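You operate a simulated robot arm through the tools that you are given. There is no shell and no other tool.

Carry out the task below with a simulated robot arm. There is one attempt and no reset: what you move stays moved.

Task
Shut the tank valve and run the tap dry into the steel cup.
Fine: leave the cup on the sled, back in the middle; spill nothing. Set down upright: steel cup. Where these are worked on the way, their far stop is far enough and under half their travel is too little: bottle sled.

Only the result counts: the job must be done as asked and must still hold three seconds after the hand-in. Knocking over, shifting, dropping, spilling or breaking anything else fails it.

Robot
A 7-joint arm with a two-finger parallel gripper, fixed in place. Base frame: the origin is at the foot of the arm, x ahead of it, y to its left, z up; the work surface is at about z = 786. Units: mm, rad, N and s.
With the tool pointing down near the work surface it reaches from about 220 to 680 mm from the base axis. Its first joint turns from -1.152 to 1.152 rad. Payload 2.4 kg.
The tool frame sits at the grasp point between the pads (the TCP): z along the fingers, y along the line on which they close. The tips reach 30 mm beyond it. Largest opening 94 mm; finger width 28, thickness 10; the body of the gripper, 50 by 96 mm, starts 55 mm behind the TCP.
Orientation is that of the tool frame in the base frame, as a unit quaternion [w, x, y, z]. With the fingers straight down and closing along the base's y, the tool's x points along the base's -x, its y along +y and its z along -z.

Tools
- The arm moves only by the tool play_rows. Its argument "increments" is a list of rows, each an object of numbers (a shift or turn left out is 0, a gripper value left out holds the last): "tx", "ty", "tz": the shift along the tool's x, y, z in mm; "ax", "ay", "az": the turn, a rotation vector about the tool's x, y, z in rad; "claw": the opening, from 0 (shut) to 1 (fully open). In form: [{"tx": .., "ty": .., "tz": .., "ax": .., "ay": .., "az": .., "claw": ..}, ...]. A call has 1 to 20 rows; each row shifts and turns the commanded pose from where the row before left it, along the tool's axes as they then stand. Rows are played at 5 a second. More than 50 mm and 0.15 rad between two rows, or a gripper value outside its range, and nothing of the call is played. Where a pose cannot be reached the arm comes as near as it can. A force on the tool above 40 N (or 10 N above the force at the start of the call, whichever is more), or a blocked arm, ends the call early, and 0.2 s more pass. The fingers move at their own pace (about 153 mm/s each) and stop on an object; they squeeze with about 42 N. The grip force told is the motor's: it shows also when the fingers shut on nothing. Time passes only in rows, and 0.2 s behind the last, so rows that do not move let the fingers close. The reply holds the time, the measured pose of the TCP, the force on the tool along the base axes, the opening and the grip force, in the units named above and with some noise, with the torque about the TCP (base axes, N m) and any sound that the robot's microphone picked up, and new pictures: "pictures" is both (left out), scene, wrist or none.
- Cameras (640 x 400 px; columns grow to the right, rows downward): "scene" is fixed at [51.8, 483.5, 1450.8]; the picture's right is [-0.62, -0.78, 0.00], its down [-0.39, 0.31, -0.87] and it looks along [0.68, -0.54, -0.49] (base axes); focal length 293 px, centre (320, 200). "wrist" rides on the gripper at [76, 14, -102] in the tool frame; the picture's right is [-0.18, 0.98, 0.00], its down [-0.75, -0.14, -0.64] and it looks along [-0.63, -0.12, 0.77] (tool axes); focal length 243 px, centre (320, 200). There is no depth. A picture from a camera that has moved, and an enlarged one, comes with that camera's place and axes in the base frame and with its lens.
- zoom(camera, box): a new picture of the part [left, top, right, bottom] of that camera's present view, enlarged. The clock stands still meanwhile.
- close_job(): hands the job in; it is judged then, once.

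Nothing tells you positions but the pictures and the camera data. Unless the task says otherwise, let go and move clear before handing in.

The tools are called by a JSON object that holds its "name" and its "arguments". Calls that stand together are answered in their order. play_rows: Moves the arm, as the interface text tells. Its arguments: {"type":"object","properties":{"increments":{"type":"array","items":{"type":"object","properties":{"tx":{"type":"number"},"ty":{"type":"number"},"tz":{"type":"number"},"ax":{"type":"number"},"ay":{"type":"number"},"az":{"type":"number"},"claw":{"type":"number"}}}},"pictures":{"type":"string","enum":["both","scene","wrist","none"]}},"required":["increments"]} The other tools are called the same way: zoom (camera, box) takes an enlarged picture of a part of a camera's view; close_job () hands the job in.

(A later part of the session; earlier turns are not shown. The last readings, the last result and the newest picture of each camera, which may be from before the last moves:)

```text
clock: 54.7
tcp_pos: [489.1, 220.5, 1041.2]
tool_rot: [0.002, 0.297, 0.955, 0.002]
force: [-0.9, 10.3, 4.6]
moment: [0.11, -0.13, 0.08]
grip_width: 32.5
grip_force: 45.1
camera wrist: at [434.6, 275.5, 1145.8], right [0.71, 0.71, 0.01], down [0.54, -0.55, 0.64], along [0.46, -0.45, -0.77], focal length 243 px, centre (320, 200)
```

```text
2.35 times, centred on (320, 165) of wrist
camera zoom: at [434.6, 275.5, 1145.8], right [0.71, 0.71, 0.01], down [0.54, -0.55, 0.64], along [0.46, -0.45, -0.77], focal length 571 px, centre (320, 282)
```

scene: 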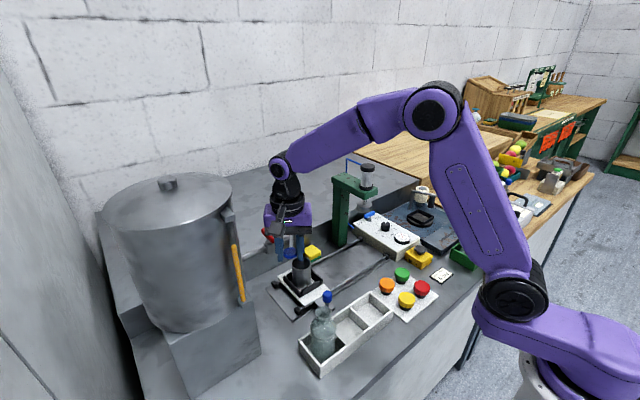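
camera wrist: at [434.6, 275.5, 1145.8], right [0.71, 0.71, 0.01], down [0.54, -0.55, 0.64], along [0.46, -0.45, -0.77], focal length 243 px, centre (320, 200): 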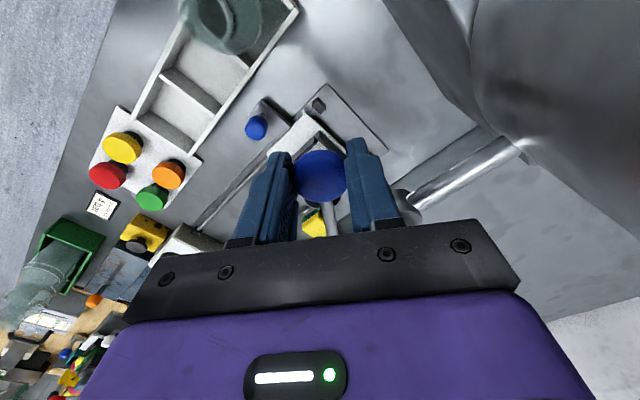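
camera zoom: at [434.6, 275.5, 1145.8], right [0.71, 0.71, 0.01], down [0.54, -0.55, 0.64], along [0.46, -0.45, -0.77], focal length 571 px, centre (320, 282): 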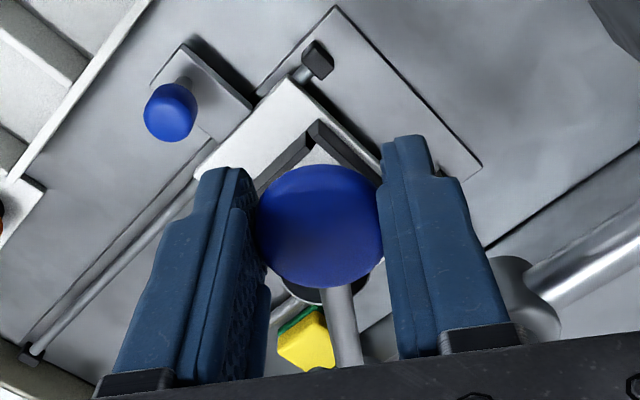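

The disk is firmly gripped (32.5 mm). I'll push clockwise in small steps first.

{"name": "play_rows", "arguments": {"increments": [{"ty": 3, "az": 0.028}, {"ty": 3, "az": 0.028}, {"ty": 3, "az": 0.028}, {}], "pictures": "wrist"}}

```text
clock: 55.5
tcp_pos: [490.2, 221.9, 1041.2]
tool_rot: [-0.006, 0.338, 0.941, -0.009]
force: [-8.3, -3.9, 8.7]
moment: [-0.54, -0.22, -0.17]
grip_width: 32.5
grip_force: 45.2
stopped in row 4: the force on the tool passed its limit at 42 N (the readings are from after the stop); the commanded pose is now the measured one
camera wrist: at [443.3, 281.2, 1144.4], right [0.77, 0.64, -0.02], down [0.5, -0.58, 0.64], along [0.4, -0.5, -0.77], focal length 243 px, centre (320, 200)
```

wrist: 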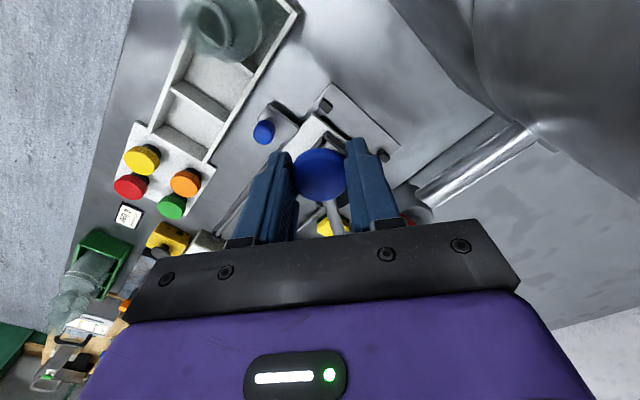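

It's blocked laterally in both directions (42 N, no real motion), so the lever likely swings vertically. I'll re-level and test a small downward press.

{"name": "play_rows", "arguments": {"increments": [{"ty": -1, "az": -0.05}, {"tz": 2}, {"tz": 2}, {"tz": 2}, {}], "pictures": "scene"}}

{"name": "zoom", "arguments": {"camera": "scene", "box": [220, 190, 360, 300]}}

```text
clock: 56.7
tcp_pos: [489.8, 219.9, 1032.9]
tool_rot: [-0.005, 0.314, 0.949, -0.007]
force: [-7.9, -4.5, 13.7]
moment: [-0.77, -0.82, 0.11]
grip_width: 32.8
grip_force: 44.8
```

scene: 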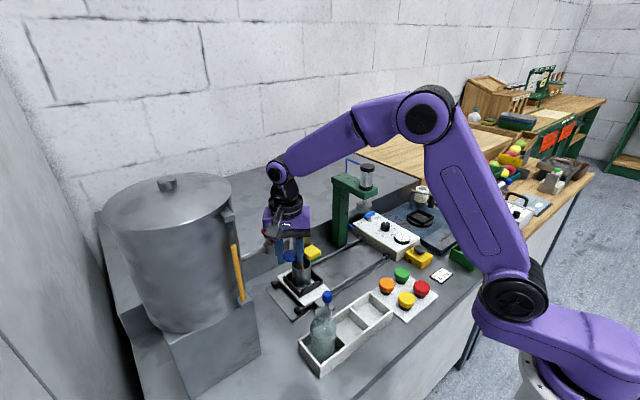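

```text
3.64 times, centred on (290, 245) of scene
camera zoom: at [51.3, 483.3, 1450.9], right [-0.62, -0.78, 0.0], down [-0.39, 0.31, -0.87], along [0.68, -0.54, -0.49], focal length 1066 px, centre (429, 36)
```

zoom: 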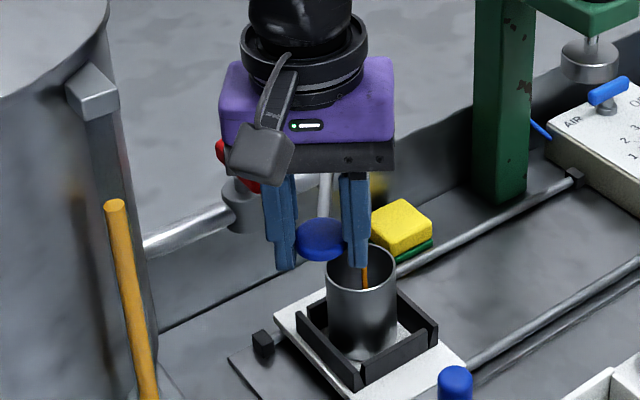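

Pressing down moves the lever, and I can see an amber stream falling into the cup. I'll check the stream closely before opening further.

{"name": "zoom", "arguments": {"camera": "scene", "box": [280, 220, 340, 290]}}

{"name": "play_rows", "arguments": {"increments": [{}]}}

{"name": "zoom", "arguments": {"camera": "wrist", "box": [200, 80, 440, 250]}}

{"name": "zoom", "arguments": {"camera": "scene", "box": [280, 220, 340, 290]}}

```text
5.71 times, centred on (310, 255) of scene
camera zoom: at [51.3, 483.3, 1450.9], right [-0.62, -0.78, 0.0], down [-0.39, 0.31, -0.87], along [0.68, -0.54, -0.49], focal length 1675 px, centre (377, -114)
```

zoom: 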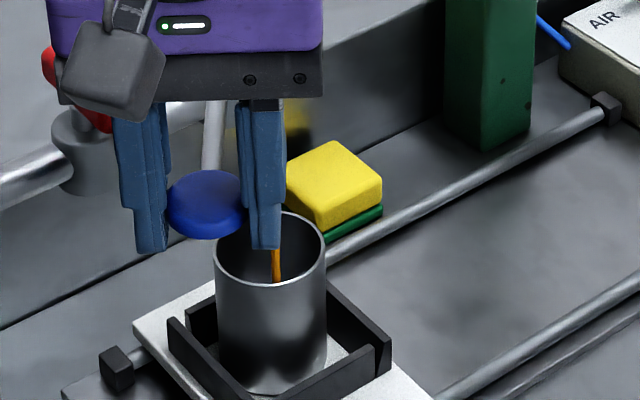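

```text
clock: 57.1
tcp_pos: [491.2, 221.0, 1034.3]
tool_rot: [-0.006, 0.315, 0.949, -0.008]
force: [-6.0, -5.6, 10.8]
moment: [-0.64, -0.63, 0.06]
grip_width: 32.8
grip_force: 45.2
camera wrist: at [440.5, 278.2, 1137.3], right [0.74, 0.68, -0.02], down [0.53, -0.56, 0.64], along [0.42, -0.48, -0.77], focal length 243 px, centre (320, 200)
```

scene: 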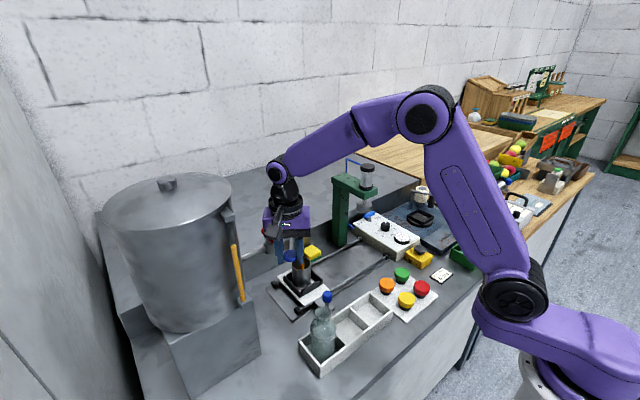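
wrist: 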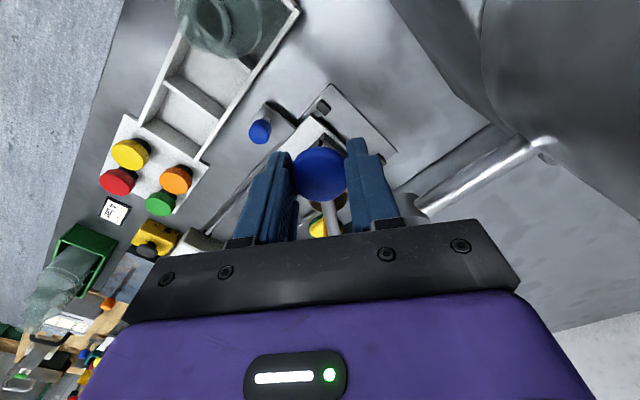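

```text
2.35 times, centred on (320, 165) of wrist
camera zoom: at [440.5, 278.2, 1137.3], right [0.74, 0.68, -0.02], down [0.53, -0.56, 0.64], along [0.42, -0.48, -0.77], focal length 571 px, centre (320, 282)
```

zoom: 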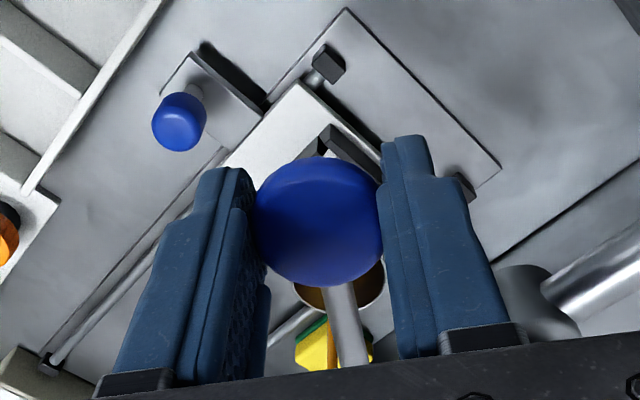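

```text
5.71 times, centred on (310, 255) of scene
camera zoom: at [51.4, 483.3, 1450.9], right [-0.62, -0.78, 0.0], down [-0.39, 0.31, -0.87], along [0.68, -0.54, -0.49], focal length 1675 px, centre (377, -114)
```

zoom: 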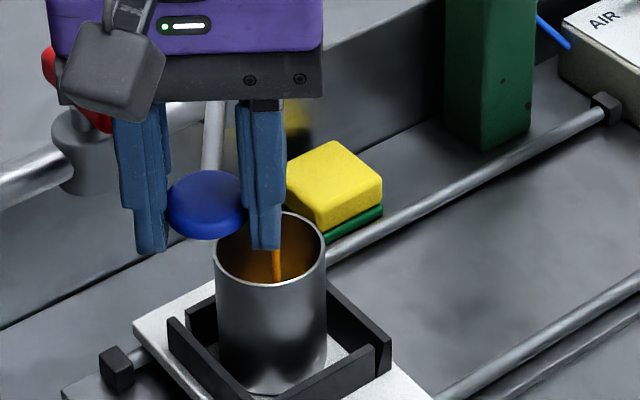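

The stream goes into the cup and the level is rising. I'll hold and watch closely, ready to let the lever up if the cup gets too full.

{"name": "play_rows", "arguments": {"increments": [{}, {}], "pictures": "none"}}

{"name": "zoom", "arguments": {"camera": "scene", "box": [285, 225, 335, 285]}}

{"name": "zoom", "arguments": {"camera": "wrist", "box": [280, 140, 400, 240]}}

```text
clock: 57.7
tcp_pos: [490.1, 220.1, 1032.6]
tool_rot: [-0.006, 0.316, 0.949, -0.007]
force: [-4.0, -6.5, 7.4]
moment: [-0.37, -0.32, -0.03]
grip_width: 32.6
grip_force: 44.9
```

```text
6.67 times, centred on (310, 255) of scene
camera zoom: at [51.5, 483.3, 1450.9], right [-0.62, -0.78, 0.0], down [-0.39, 0.31, -0.87], along [0.68, -0.54, -0.49], focal length 1954 px, centre (387, -167)
```

zoom: 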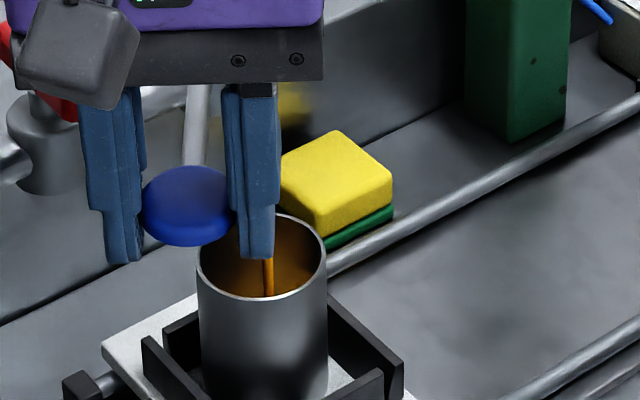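

```text
4.00 times, centred on (340, 190) of wrist
camera zoom: at [440.6, 278.2, 1137.2], right [0.74, 0.68, -0.02], down [0.53, -0.56, 0.64], along [0.42, -0.48, -0.77], focal length 970 px, centre (240, 240)
```

zoom: 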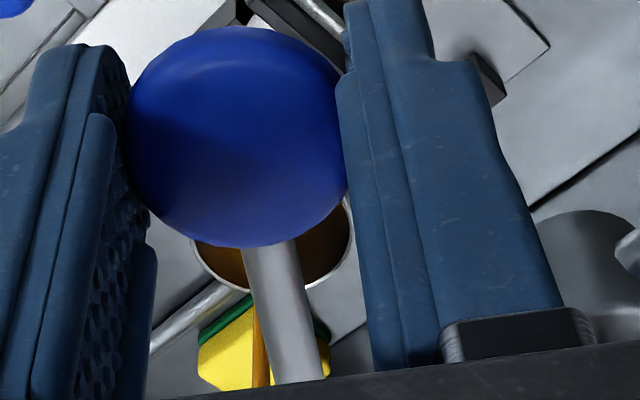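

The stream is still running inside the cup. I'll keep holding and watching.

{"name": "play_rows", "arguments": {"increments": [{}, {}, {}], "pictures": "none"}}

{"name": "zoom", "arguments": {"camera": "scene", "box": [285, 225, 335, 285]}}

{"name": "zoom", "arguments": {"camera": "wrist", "box": [280, 140, 400, 240]}}

```text
clock: 58.5
tcp_pos: [489.9, 220.5, 1033.1]
tool_rot: [-0.006, 0.315, 0.949, -0.008]
force: [-2.5, -8.8, 3.0]
moment: [-0.13, 0.07, -0.05]
grip_width: 32.5
grip_force: 44.7
```

```text
6.67 times, centred on (310, 255) of scene
camera zoom: at [51.7, 483.2, 1450.9], right [-0.62, -0.78, 0.0], down [-0.39, 0.31, -0.87], along [0.68, -0.54, -0.49], focal length 1954 px, centre (387, -167)
```

zoom: 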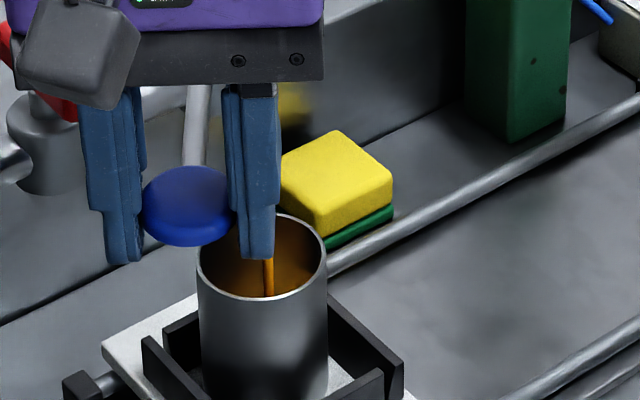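

```text
4.00 times, centred on (340, 190) of wrist
camera zoom: at [440.6, 278.2, 1137.1], right [0.74, 0.68, -0.02], down [0.53, -0.56, 0.64], along [0.42, -0.48, -0.77], focal length 970 px, centre (240, 240)
```

zoom: 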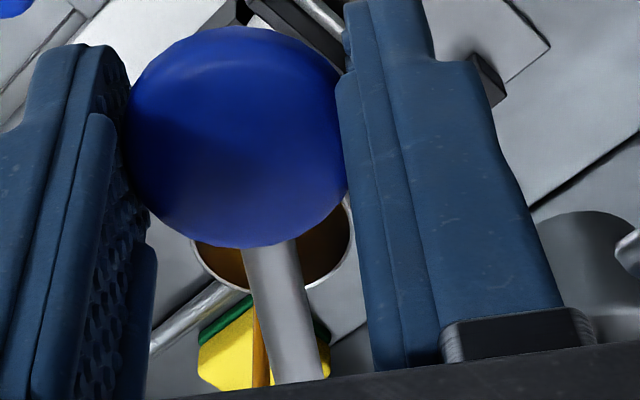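

It's still flowing steadily, and I see no overflow. I'll hold another second.

{"name": "play_rows", "arguments": {"increments": [{}, {}, {}, {}, {}], "pictures": "none"}}

{"name": "zoom", "arguments": {"camera": "scene", "box": [285, 225, 335, 285]}}

{"name": "zoom", "arguments": {"camera": "wrist", "box": [280, 140, 400, 240]}}

```text
clock: 59.7
tcp_pos: [490.0, 221.2, 1032.6]
tool_rot: [-0.007, 0.315, 0.949, -0.007]
force: [-2.6, -8.8, 0.6]
moment: [0.02, 0.28, -0.03]
grip_width: 32.7
grip_force: 44.7
```

```text
6.67 times, centred on (310, 255) of scene
camera zoom: at [51.7, 483.2, 1450.9], right [-0.62, -0.78, 0.0], down [-0.39, 0.31, -0.87], along [0.68, -0.54, -0.49], focal length 1954 px, centre (387, -167)
```

zoom: 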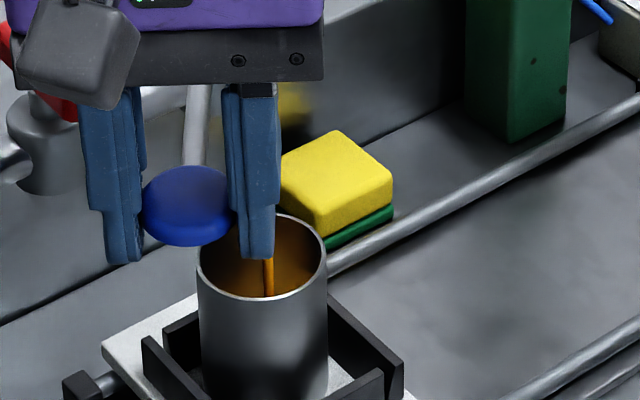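

```text
4.00 times, centred on (340, 190) of wrist
camera zoom: at [440.6, 278.2, 1137.2], right [0.74, 0.68, -0.02], down [0.53, -0.56, 0.64], along [0.42, -0.48, -0.77], focal length 970 px, centre (240, 240)
```

zoom: 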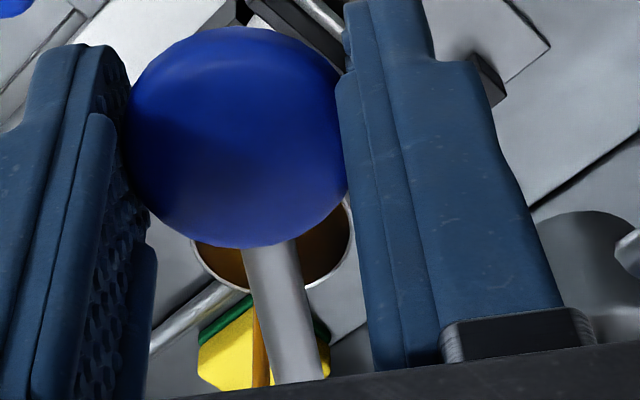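

I'll zoom right into the cup to judge the liquid level.

{"name": "zoom", "arguments": {"camera": "scene", "box": [298, 240, 314, 250]}}

{"name": "zoom", "arguments": {"camera": "wrist", "box": [322, 186, 372, 216]}}

```text
16.00 times, centred on (306, 245) of scene
camera zoom: at [51.7, 483.2, 1450.9], right [-0.62, -0.78, 0.0], down [-0.39, 0.31, -0.87], along [0.68, -0.54, -0.49], focal length 4689 px, centre (544, -520)
```

zoom: 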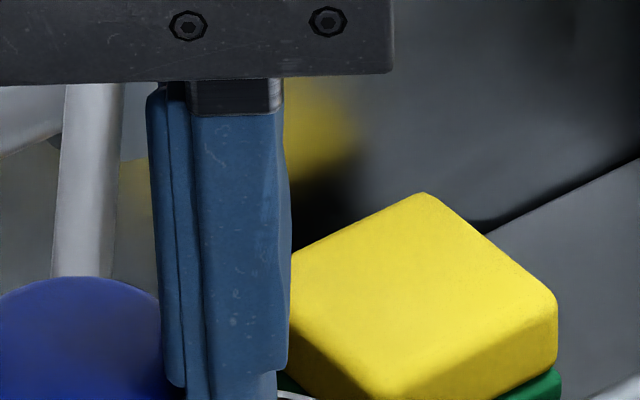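

```text
12.80 times, centred on (347, 201) of wrist
camera zoom: at [440.6, 278.2, 1137.2], right [0.74, 0.68, -0.02], down [0.53, -0.56, 0.64], along [0.42, -0.48, -0.77], focal length 3106 px, centre (-26, 187)
```

zoom: 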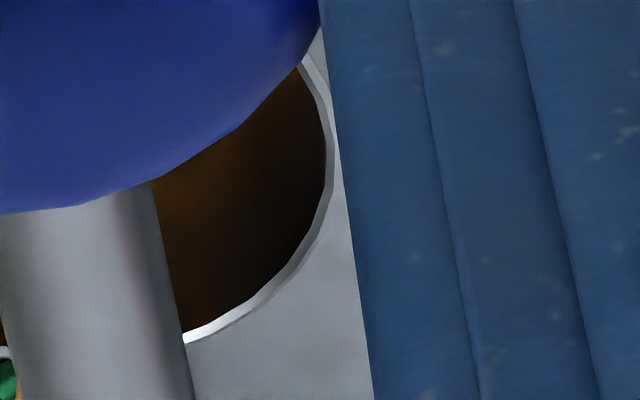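

{"name": "zoom", "arguments": {"camera": "scene", "box": [296, 252, 316, 276]}}

{"name": "play_rows", "arguments": {"increments": [{}, {}, {}, {}, {}], "pictures": "none"}}

{"name": "zoom", "arguments": {"camera": "scene", "box": [296, 252, 316, 276]}}

```text
16.00 times, centred on (306, 264) of scene
camera zoom: at [51.7, 483.2, 1450.9], right [-0.62, -0.78, 0.0], down [-0.39, 0.31, -0.87], along [0.68, -0.54, -0.49], focal length 4689 px, centre (544, -824)
```

zoom: 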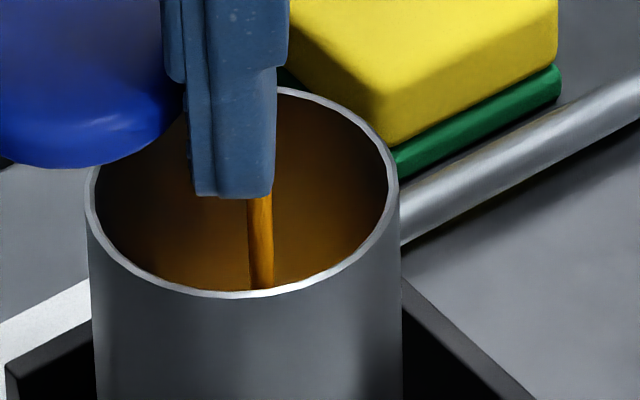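

```text
clock: 60.9
tcp_pos: [491.1, 221.9, 1033.4]
tool_rot: [-0.005, 0.314, 0.949, -0.007]
force: [-3.9, -11.6, 0.5]
moment: [-0.03, 0.26, -0.02]
grip_width: 32.9
grip_force: 45.0
```

```text
16.00 times, centred on (306, 264) of scene
camera zoom: at [51.7, 483.2, 1450.9], right [-0.62, -0.78, 0.0], down [-0.39, 0.31, -0.87], along [0.68, -0.54, -0.49], focal length 4689 px, centre (544, -824)
```

zoom: 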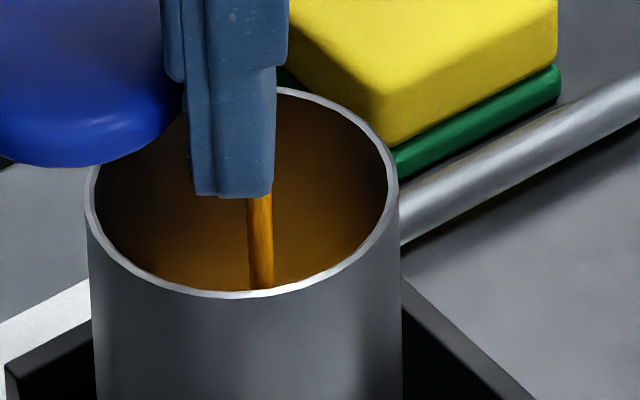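

The stream is centred in the cup and the level isn't visible yet. I'll keep holding and check again.

{"name": "play_rows", "arguments": {"increments": [{}, {}, {}, {}, {}, {}, {}, {}], "pictures": "none"}}

{"name": "zoom", "arguments": {"camera": "scene", "box": [296, 252, 316, 276]}}

```text
clock: 62.7
tcp_pos: [490.9, 221.0, 1032.7]
tool_rot: [-0.006, 0.315, 0.949, -0.007]
force: [-5.5, -12.7, 2.2]
moment: [-0.19, 0.12, -0.02]
grip_width: 32.8
grip_force: 45.2
```

```text
16.00 times, centred on (306, 264) of scene
camera zoom: at [51.6, 483.1, 1450.9], right [-0.62, -0.78, 0.0], down [-0.39, 0.31, -0.87], along [0.68, -0.54, -0.49], focal length 4689 px, centre (544, -824)
```

zoom: 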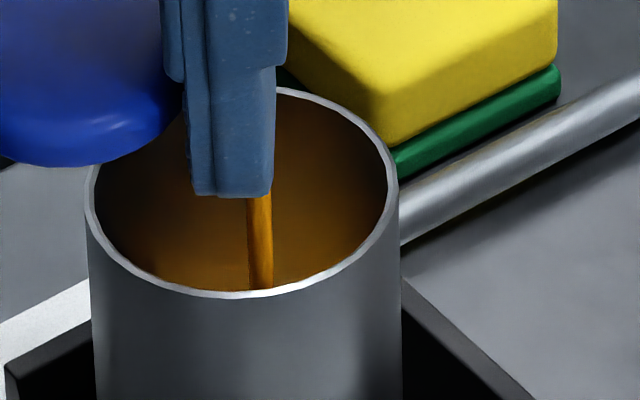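

It's a steady flow with no sign of the level yet. I'll press the lever a bit further to speed up the draining, and keep watching.

{"name": "play_rows", "arguments": {"increments": [{"tz": 3}, {"tz": 3}, {}, {}], "pictures": "wrist"}}

{"name": "zoom", "arguments": {"camera": "scene", "box": [290, 246, 322, 278]}}

```text
clock: 63.7
tcp_pos: [490.4, 221.4, 1027.9]
tool_rot: [-0.006, 0.315, 0.949, -0.007]
force: [-9.8, -14.8, 14.6]
moment: [-0.93, -0.79, 0.04]
grip_width: 32.7
grip_force: 45.6
camera wrist: at [440.5, 278.2, 1131.9], right [0.73, 0.68, -0.02], down [0.53, -0.56, 0.64], along [0.42, -0.48, -0.77], focal length 243 px, centre (320, 200)
```

wrist: 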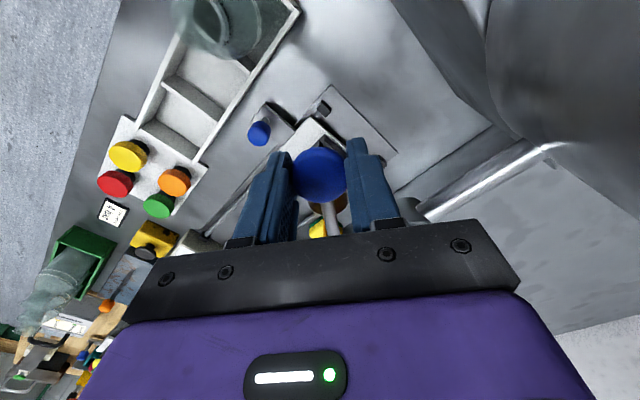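

```text
12.50 times, centred on (306, 262) of scene
camera zoom: at [51.2, 483.0, 1451.0], right [-0.62, -0.78, 0.0], down [-0.39, 0.31, -0.87], along [0.68, -0.54, -0.49], focal length 3663 px, centre (495, -575)
```

zoom: 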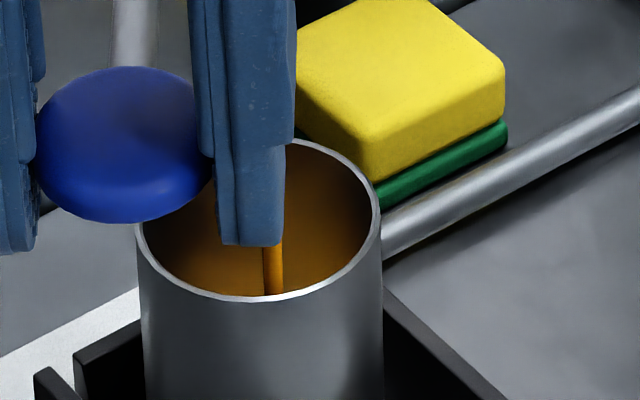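

{"name": "play_rows", "arguments": {"increments": [{}, {}, {}, {}, {}, {}, {}, {}, {}, {}], "pictures": "none"}}

{"name": "zoom", "arguments": {"camera": "scene", "box": [290, 246, 322, 278]}}

```text
clock: 65.9
tcp_pos: [490.6, 220.7, 1026.4]
tool_rot: [-0.006, 0.315, 0.949, -0.008]
force: [-7.1, -14.9, 3.3]
moment: [-0.16, 0.11, 0.02]
grip_width: 32.7
grip_force: 44.5
```

```text
12.50 times, centred on (306, 262) of scene
camera zoom: at [51.5, 483.0, 1450.9], right [-0.62, -0.78, 0.0], down [-0.39, 0.31, -0.87], along [0.68, -0.54, -0.49], focal length 3663 px, centre (495, -575)
```

zoom: 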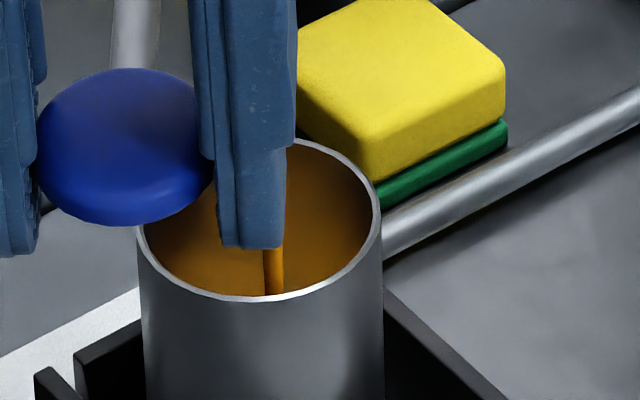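

{"name": "play_rows", "arguments": {"increments": [{}, {}, {}, {}, {}, {}], "pictures": "none"}}

{"name": "zoom", "arguments": {"camera": "scene", "box": [296, 252, 316, 276]}}

{"name": "zoom", "arguments": {"camera": "wrist", "box": [300, 170, 380, 220]}}

```text
clock: 67.3
tcp_pos: [489.8, 221.6, 1027.0]
tool_rot: [-0.007, 0.315, 0.949, -0.007]
force: [-7.2, -15.6, 0.3]
moment: [-0.01, 0.35, -0.03]
grip_width: 32.7
grip_force: 45.1
```

```text
16.00 times, centred on (306, 264) of scene
camera zoom: at [51.6, 483.0, 1450.9], right [-0.62, -0.78, 0.0], down [-0.39, 0.31, -0.87], along [0.68, -0.54, -0.49], focal length 4689 px, centre (544, -824)
```

zoom: 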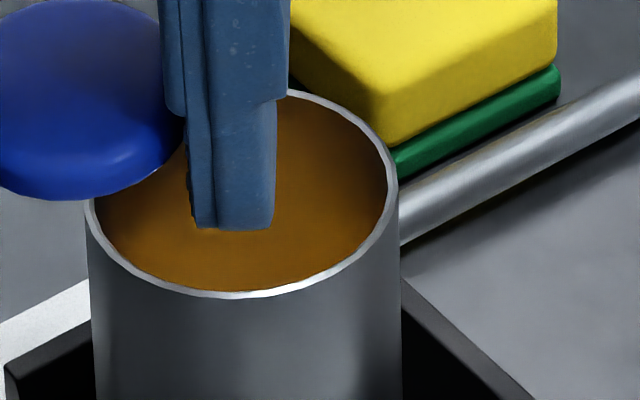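

```text
8.00 times, centred on (340, 195) of wrist
camera zoom: at [440.7, 278.3, 1131.5], right [0.73, 0.68, -0.02], down [0.53, -0.56, 0.64], along [0.42, -0.48, -0.77], focal length 1941 px, centre (160, 240)
```

zoom: 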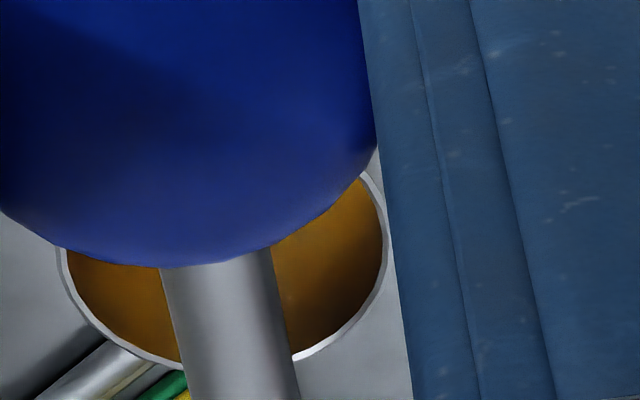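

The stream has stopped and the cup holds amber liquid. I'll press a little further and wait, to be sure the line is really dry.

{"name": "play_rows", "arguments": {"increments": [{"tz": 3}, {"tz": 3}, {}, {}, {}, {}, {}, {}], "pictures": "wrist"}}

{"name": "zoom", "arguments": {"camera": "scene", "box": [284, 230, 332, 280]}}

{"name": "zoom", "arguments": {"camera": "wrist", "box": [300, 170, 380, 240]}}

```text
clock: 69.1
tcp_pos: [490.6, 220.8, 1021.2]
tool_rot: [-0.006, 0.315, 0.949, -0.008]
force: [-10.7, -17.9, 11.1]
moment: [-0.75, -0.48, 0.03]
grip_width: 32.7
grip_force: 45.1
camera wrist: at [440.8, 278.2, 1126.4], right [0.73, 0.68, -0.02], down [0.53, -0.56, 0.64], along [0.42, -0.48, -0.77], focal length 243 px, centre (320, 200)
```

wrist: 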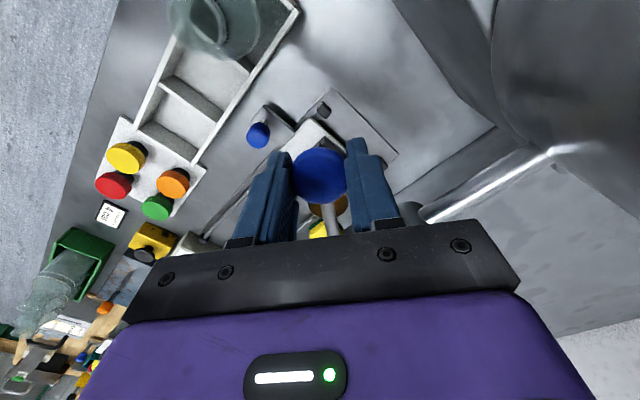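

```text
8.00 times, centred on (308, 255) of scene
camera zoom: at [51.3, 482.9, 1451.0], right [-0.62, -0.78, 0.0], down [-0.39, 0.31, -0.87], along [0.68, -0.54, -0.49], focal length 2344 px, centre (416, -240)
```

zoom: 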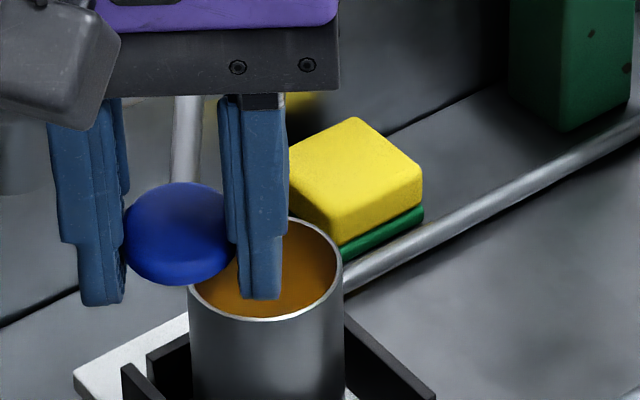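

```text
5.71 times, centred on (340, 205) of wrist
camera zoom: at [440.8, 278.2, 1126.4], right [0.73, 0.68, -0.02], down [0.53, -0.56, 0.64], along [0.42, -0.48, -0.77], focal length 1386 px, centre (206, 171)
```

zoom: 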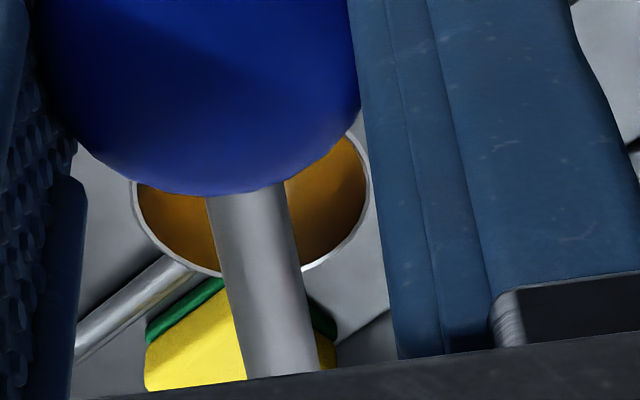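

No stream even with the lever further down, so the line is dry. I'll raise the lever back to its closed position along the same path.

{"name": "play_rows", "arguments": {"increments": [{"tz": -3}, {"tz": -3}, {"tz": -3}, {"tz": -3}, {"tz": -3}, {"tz": -2}, {}, {}], "pictures": "wrist"}}

{"name": "zoom", "arguments": {"camera": "scene", "box": [220, 190, 360, 300]}}

```text
clock: 70.9
tcp_pos: [489.2, 220.8, 1038.4]
tool_rot: [-0.007, 0.315, 0.949, -0.008]
force: [-8.8, -11.7, -6.7]
moment: [0.46, 0.98, -0.07]
grip_width: 33.0
grip_force: 44.7
camera wrist: at [440.3, 278.4, 1142.6], right [0.73, 0.68, -0.02], down [0.53, -0.56, 0.64], along [0.42, -0.48, -0.77], focal length 243 px, centre (320, 200)
```

wrist: 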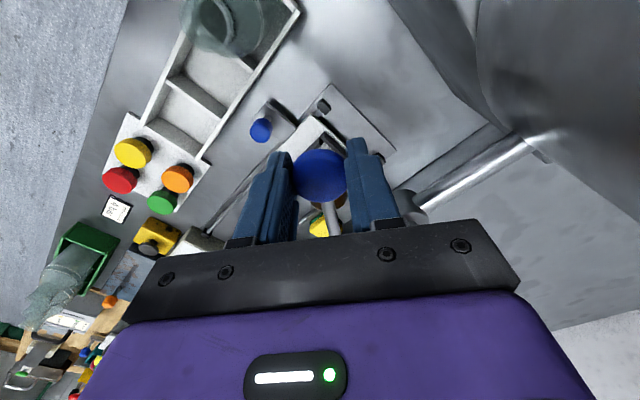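

```text
3.64 times, centred on (290, 245) of scene
camera zoom: at [51.7, 483.2, 1450.9], right [-0.62, -0.78, 0.0], down [-0.39, 0.31, -0.87], along [0.68, -0.54, -0.49], focal length 1066 px, centre (429, 36)
```

zoom: 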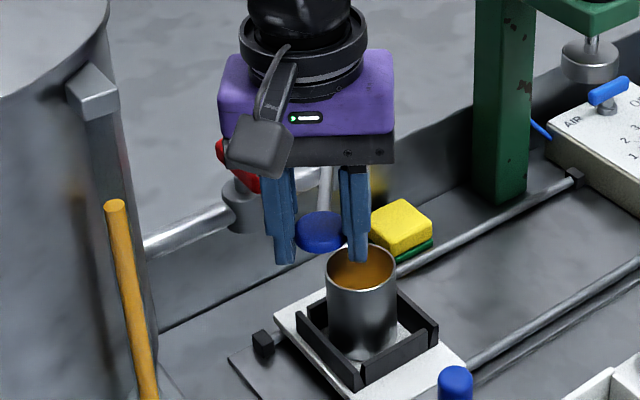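

The lever is nearly back up. I'll lift a touch more to reach its closed stop, then release.

{"name": "play_rows", "arguments": {"increments": [{"tz": -2}, {"tz": -2}, {}], "pictures": "none"}}

```text
clock: 71.7
tcp_pos: [489.9, 220.0, 1040.9]
tool_rot: [-0.007, 0.315, 0.949, -0.008]
force: [2.1, -7.1, -24.3]
moment: [0.57, 0.87, -0.03]
grip_width: 32.6
grip_force: 45.2
```

The lever is at its closed stop (the force rose to 24 N). I'll relax, open, and rise straight off the disk.

{"name": "play_rows", "arguments": {"increments": [{"tz": 0.8}, {"claw": 0.5}, {"claw": 0.64}, {}, {"tz": -15}, {"tz": -30}, {"tz": -40}, {"tz": -30}, {}]}}

{"name": "zoom", "arguments": {"camera": "scene", "box": [220, 190, 360, 300]}}

{"name": "zoom", "arguments": {"camera": "wrist", "box": [230, 60, 400, 220]}}

```text
clock: 73.7
tcp_pos: [491.7, 224.0, 1155.6]
tool_rot: [-0.007, 0.315, 0.949, -0.007]
force: [-0.1, 0.1, 0.0]
moment: [0.01, 0.01, 0.02]
grip_width: 60.5
grip_force: 0.0
camera wrist: at [442.2, 281.5, 1260.2], right [0.73, 0.68, -0.02], down [0.53, -0.56, 0.64], along [0.42, -0.48, -0.77], focal length 243 px, centre (320, 200)
```

scene: 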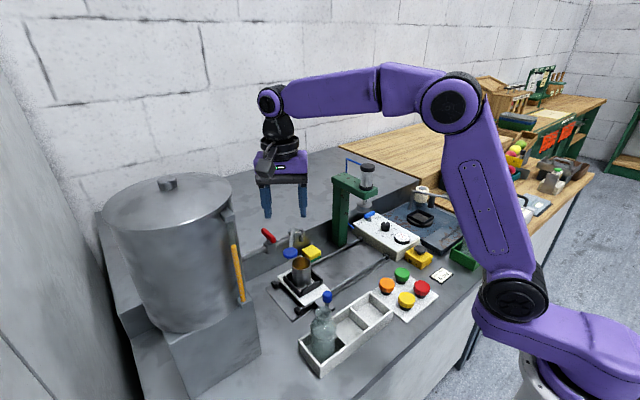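
wrist: 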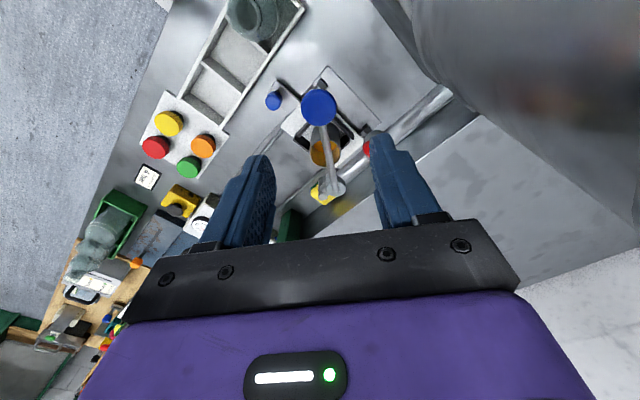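

```text
3.64 times, centred on (290, 245) of scene
camera zoom: at [51.8, 483.5, 1450.8], right [-0.62, -0.78, 0.0], down [-0.39, 0.31, -0.87], along [0.68, -0.54, -0.49], focal length 1066 px, centre (429, 36)
```

zoom: 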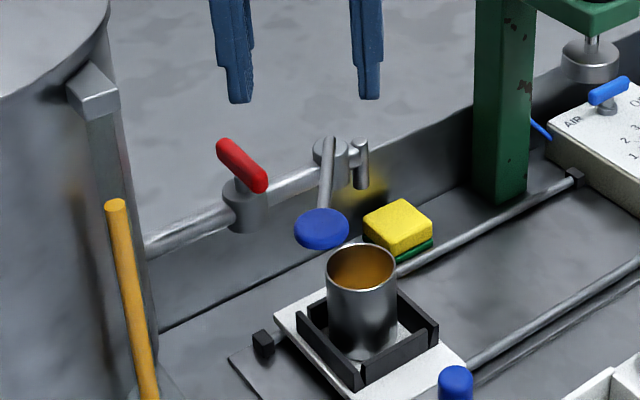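

```text
2.50 times, centred on (315, 140) of wrist
camera zoom: at [442.2, 281.5, 1260.2], right [0.73, 0.68, -0.02], down [0.53, -0.56, 0.64], along [0.42, -0.48, -0.77], focal length 606 px, centre (332, 350)
```

zoom: 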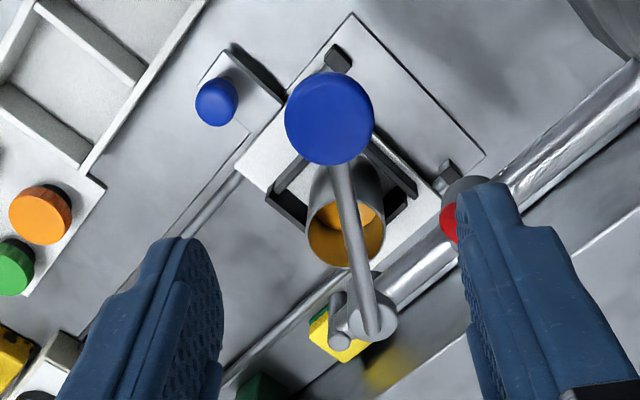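

The lever is back up, the red bar is closed, and the cup is partly filled with room to spare. I'll level and straighten the tool, then come round to the sled knob by the same safe route as before.

{"name": "play_rows", "arguments": {"increments": [{"ax": -0.00285, "ay": -0.00285, "az": -0.1282}, {"ax": -0.00285, "ay": -0.00285, "az": -0.1282}, {"ax": -0.00285, "ay": -0.00285, "az": -0.1282}, {"ax": -0.00285, "ay": -0.00285, "az": -0.1282}, {"ax": -0.00285, "ay": -0.00285, "az": -0.1282, "claw": 0.45}, {"tx": 6.4, "ty": -38.5}, {"tx": 6.4, "ty": -38.5}, {"tx": 6.4, "ty": -38.5}, {"tx": 6.4, "ty": -38.5}, {"tz": 40.5}, {"tz": 40.5}, {"tz": 40.5}, {"tz": 40.5}, {"tz": 40.5}, {"tz": 40.5}, {}]}}

{"name": "zoom", "arguments": {"camera": "scene", "box": [250, 200, 410, 300]}}

```text
clock: 77.1
tcp_pos: [470.1, 65.3, 913.4]
tool_rot: [0.002, -0.001, 1.0, -0.001]
force: [0.5, 0.1, -0.6]
moment: [0.01, -0.01, 0.01]
grip_width: 42.2
grip_force: 0.0
camera wrist: at [393.9, 80.6, 1016.9], right [0.18, 0.98, 0.0], down [0.75, -0.14, 0.64], along [0.63, -0.12, -0.77], focal length 243 px, centre (320, 200)
```

scene: 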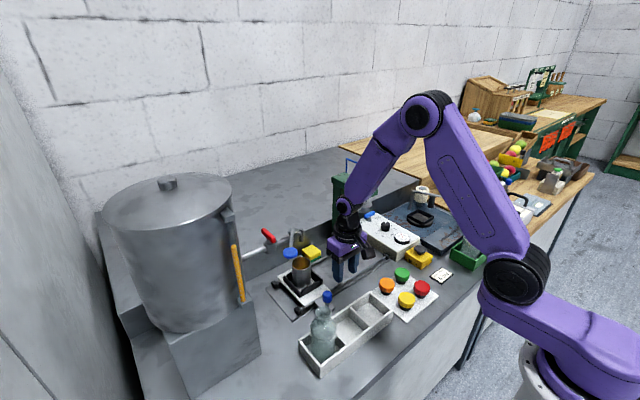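
wrist: 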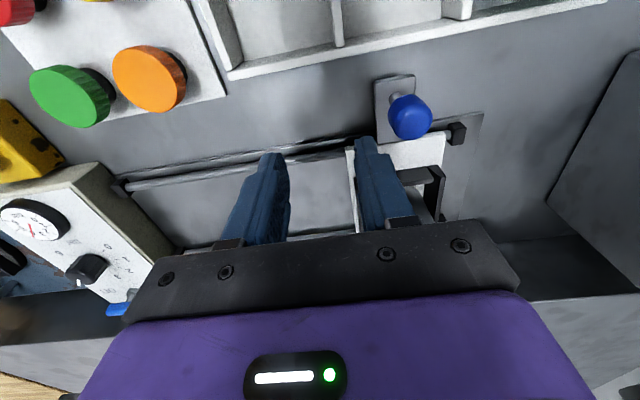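

```text
4.00 times, centred on (330, 250) of scene
camera zoom: at [51.8, 483.5, 1450.8], right [-0.62, -0.78, 0.0], down [-0.39, 0.31, -0.87], along [0.68, -0.54, -0.49], focal length 1172 px, centre (280, 0)
```

zoom: 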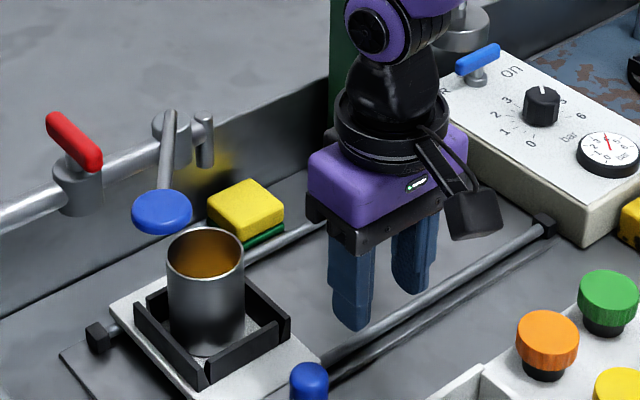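

{"name": "play_rows", "arguments": {"increments": [{"tx": 2, "ty": 33}, {"tx": 2, "ty": 32}, {}], "pictures": "wrist"}}

{"name": "zoom", "arguments": {"camera": "wrist", "box": [220, 50, 420, 200]}}

```text
clock: 77.9
tcp_pos: [467.7, 130.8, 915.5]
tool_rot: [0.0, 0.0, 1.0, -0.001]
force: [-0.4, 0.5, 0.0]
moment: [-0.01, 0.03, -0.02]
grip_width: 42.1
grip_force: 0.0
camera wrist: at [390.8, 144.9, 1018.9], right [0.18, 0.98, 0.0], down [0.75, -0.14, 0.64], along [0.63, -0.12, -0.77], focal length 243 px, centre (320, 200)
```

wrist: 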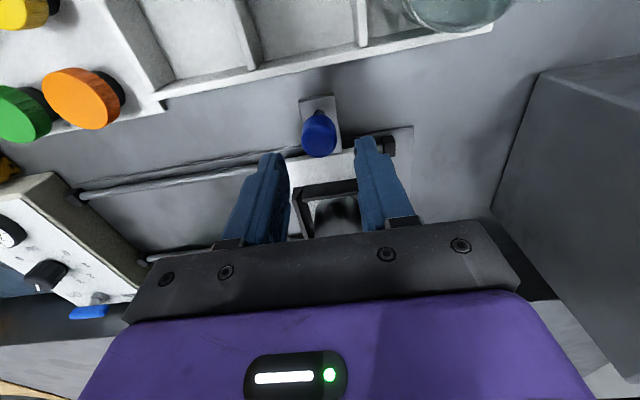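

```text
2.67 times, centred on (320, 125) of wrist
camera zoom: at [390.8, 144.9, 1018.9], right [0.18, 0.98, 0.0], down [0.75, -0.14, 0.64], along [0.63, -0.12, -0.77], focal length 647 px, centre (320, 400)
```

zoom: 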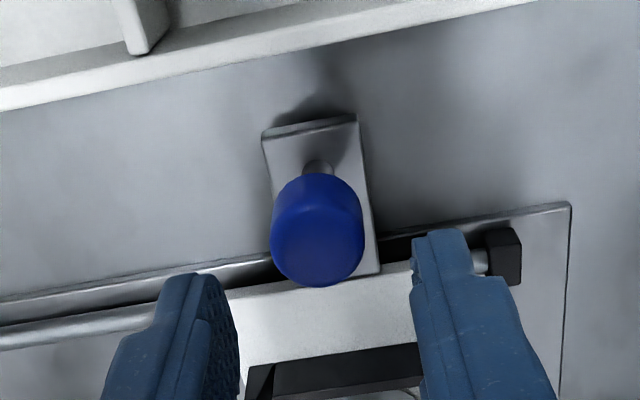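

The knob is right below the fingers. I'll descend and grip it gently.

{"name": "play_rows", "arguments": {"increments": [{"tx": 1, "ty": -0.6, "tz": 25}, {"tz": 22}, {"tz": 14.5}, {}, {"claw": 0.35}, {"claw": 0.25}, {"claw": 0.15}, {}]}}

{"name": "zoom", "arguments": {"camera": "scene", "box": [250, 220, 370, 310]}}

```text
clock: 79.7
tcp_pos: [465.8, 130.7, 852.8]
tool_rot: [0.0, 0.0, 1.0, -0.001]
force: [2.9, -7.5, -4.4]
moment: [-0.02, -0.19, -0.02]
grip_width: 25.4
grip_force: 44.7
camera wrist: at [389.6, 143.9, 956.4], right [0.18, 0.98, 0.0], down [0.75, -0.14, 0.64], along [0.63, -0.12, -0.77], focal length 243 px, centre (320, 200)
```

scene: 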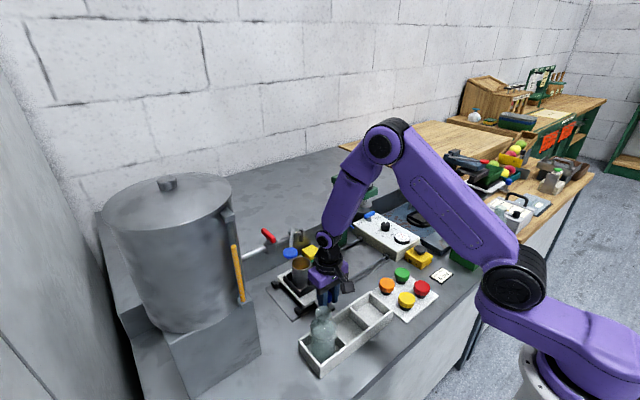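
wrist: 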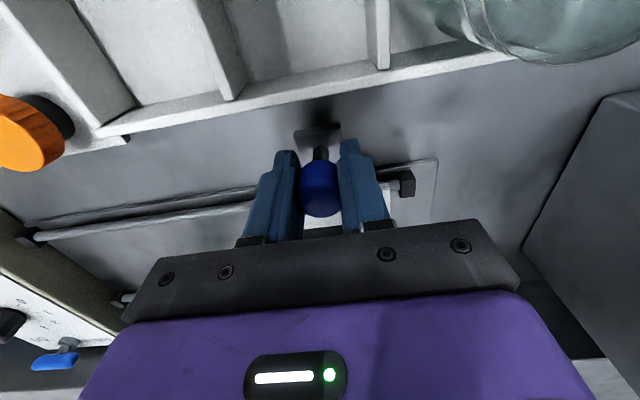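

```text
4.44 times, centred on (310, 265) of scene
camera zoom: at [51.9, 483.3, 1450.8], right [-0.62, -0.78, 0.0], down [-0.39, 0.31, -0.87], along [0.68, -0.54, -0.49], focal length 1302 px, centre (364, -89)
```

zoom: 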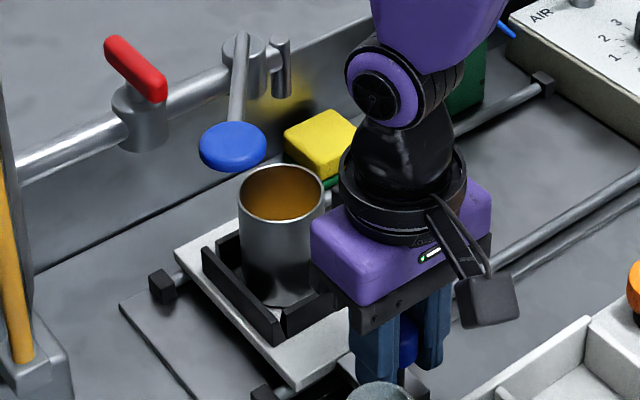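

I'm holding the knob at y = 130.7. I'll draw the sled back slowly and smoothly so the liquid doesn't slosh.

{"name": "play_rows", "arguments": {"increments": [{"ty": -0.7}, {"ty": -1.3}, {"ty": -2}, {"ty": -2.7}, {"ty": -3.3}, {"ty": -3.5}, {"ty": -3.5}, {"ty": -3.5}, {"ty": -3.5}, {"ty": -3.5}, {"ty": -3.5}, {"ty": -3.5}, {"ty": -3.5}, {"ty": -3.5}, {"ty": -3}, {"ty": -2.5}, {"ty": -2}, {"ty": -1.3}, {"ty": -0.7}, {}]}}

{"name": "zoom", "arguments": {"camera": "scene", "box": [250, 220, 370, 310]}}

```text
clock: 81.2
tcp_pos: [464.9, 118.2, 852.6]
tool_rot: [0.004, -0.001, 1.0, 0.0]
force: [5.9, -0.4, -10.6]
moment: [-0.01, 0.15, 0.04]
grip_width: 25.2
grip_force: 44.6
stopped in row 7: the force on the tool passed its limit at 42 N (the readings are from after the stop); the commanded pose is now the measured one
camera wrist: at [388.9, 132.2, 956.2], right [0.18, 0.98, 0.0], down [0.75, -0.14, 0.65], along [0.64, -0.12, -0.76], focal length 243 px, centre (320, 200)
```

scene: 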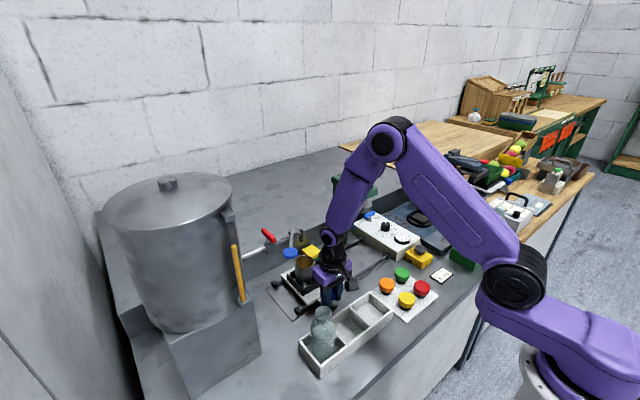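
wrist: 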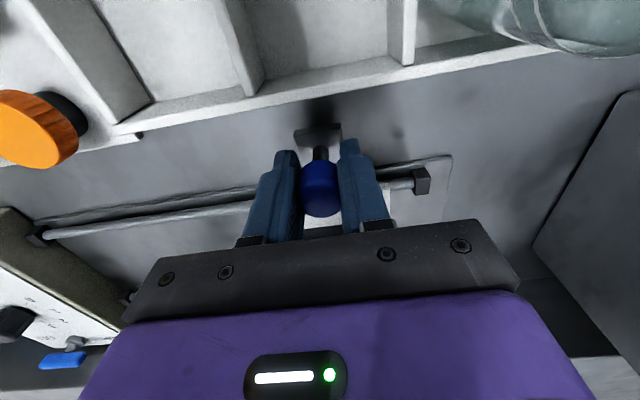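

```text
4.44 times, centred on (310, 265) of scene
camera zoom: at [52.1, 483.5, 1450.7], right [-0.62, -0.78, 0.0], down [-0.39, 0.31, -0.87], along [0.68, -0.54, -0.49], focal length 1302 px, centre (364, -89)
```

zoom: 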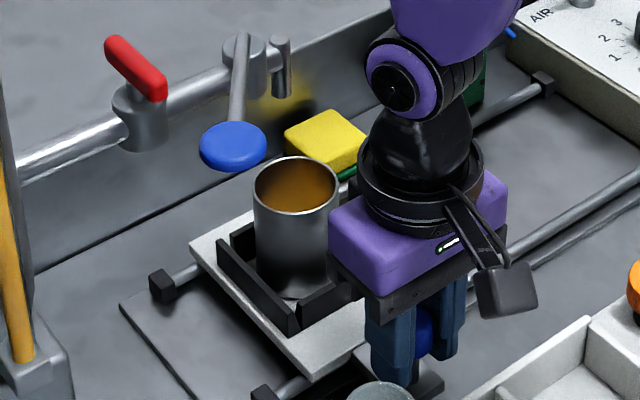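

Drag tripped the force limit after 12 mm, but the cup is steady. I'll continue in shorter, slower strokes.

{"name": "play_rows", "arguments": {"increments": [{"ty": -1}, {"ty": -1.5}, {"ty": -2}, {"ty": -2}, {"ty": -2}, {"ty": -2}, {"ty": -2}, {"ty": -2}, {"ty": -1.5}, {"ty": -1}, {}], "pictures": "none"}}

```text
clock: 82.0
tcp_pos: [464.8, 113.9, 851.5]
tool_rot: [0.004, -0.001, 1.0, 0.0]
force: [5.2, -0.1, -9.0]
moment: [0.0, 0.23, 0.01]
grip_width: 25.3
grip_force: 45.3
stopped in row 4: the force on the tool passed its limit at 41 N (the readings are from after the stop); the commanded pose is now the measured one
```

The grip seems to bind, since vertical and sideways load adds to the drag. I'll loosen to a cage around the knob so only the pull direction matters.

{"name": "play_rows", "arguments": {"increments": [{"claw": 0.31}, {}, {"ty": -2}, {"ty": -2}, {"ty": -2}, {"ty": -2}, {"ty": -2}, {"ty": -2}, {"ty": -2}, {"ty": -2}, {}], "pictures": "wrist"}}

```text
clock: 84.5
tcp_pos: [464.8, 98.8, 853.3]
tool_rot: [0.004, 0.0, 1.0, 0.0]
force: [-0.2, 0.5, -0.9]
moment: [0.02, 0.02, 0.01]
grip_width: 29.5
grip_force: 0.7
camera wrist: at [388.3, 112.0, 957.4], right [0.18, 0.98, 0.0], down [0.75, -0.14, 0.65], along [0.64, -0.12, -0.76], focal length 243 px, centre (320, 200)
```

wrist: 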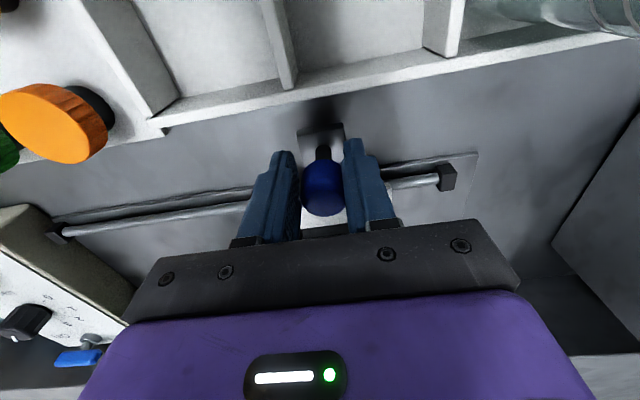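

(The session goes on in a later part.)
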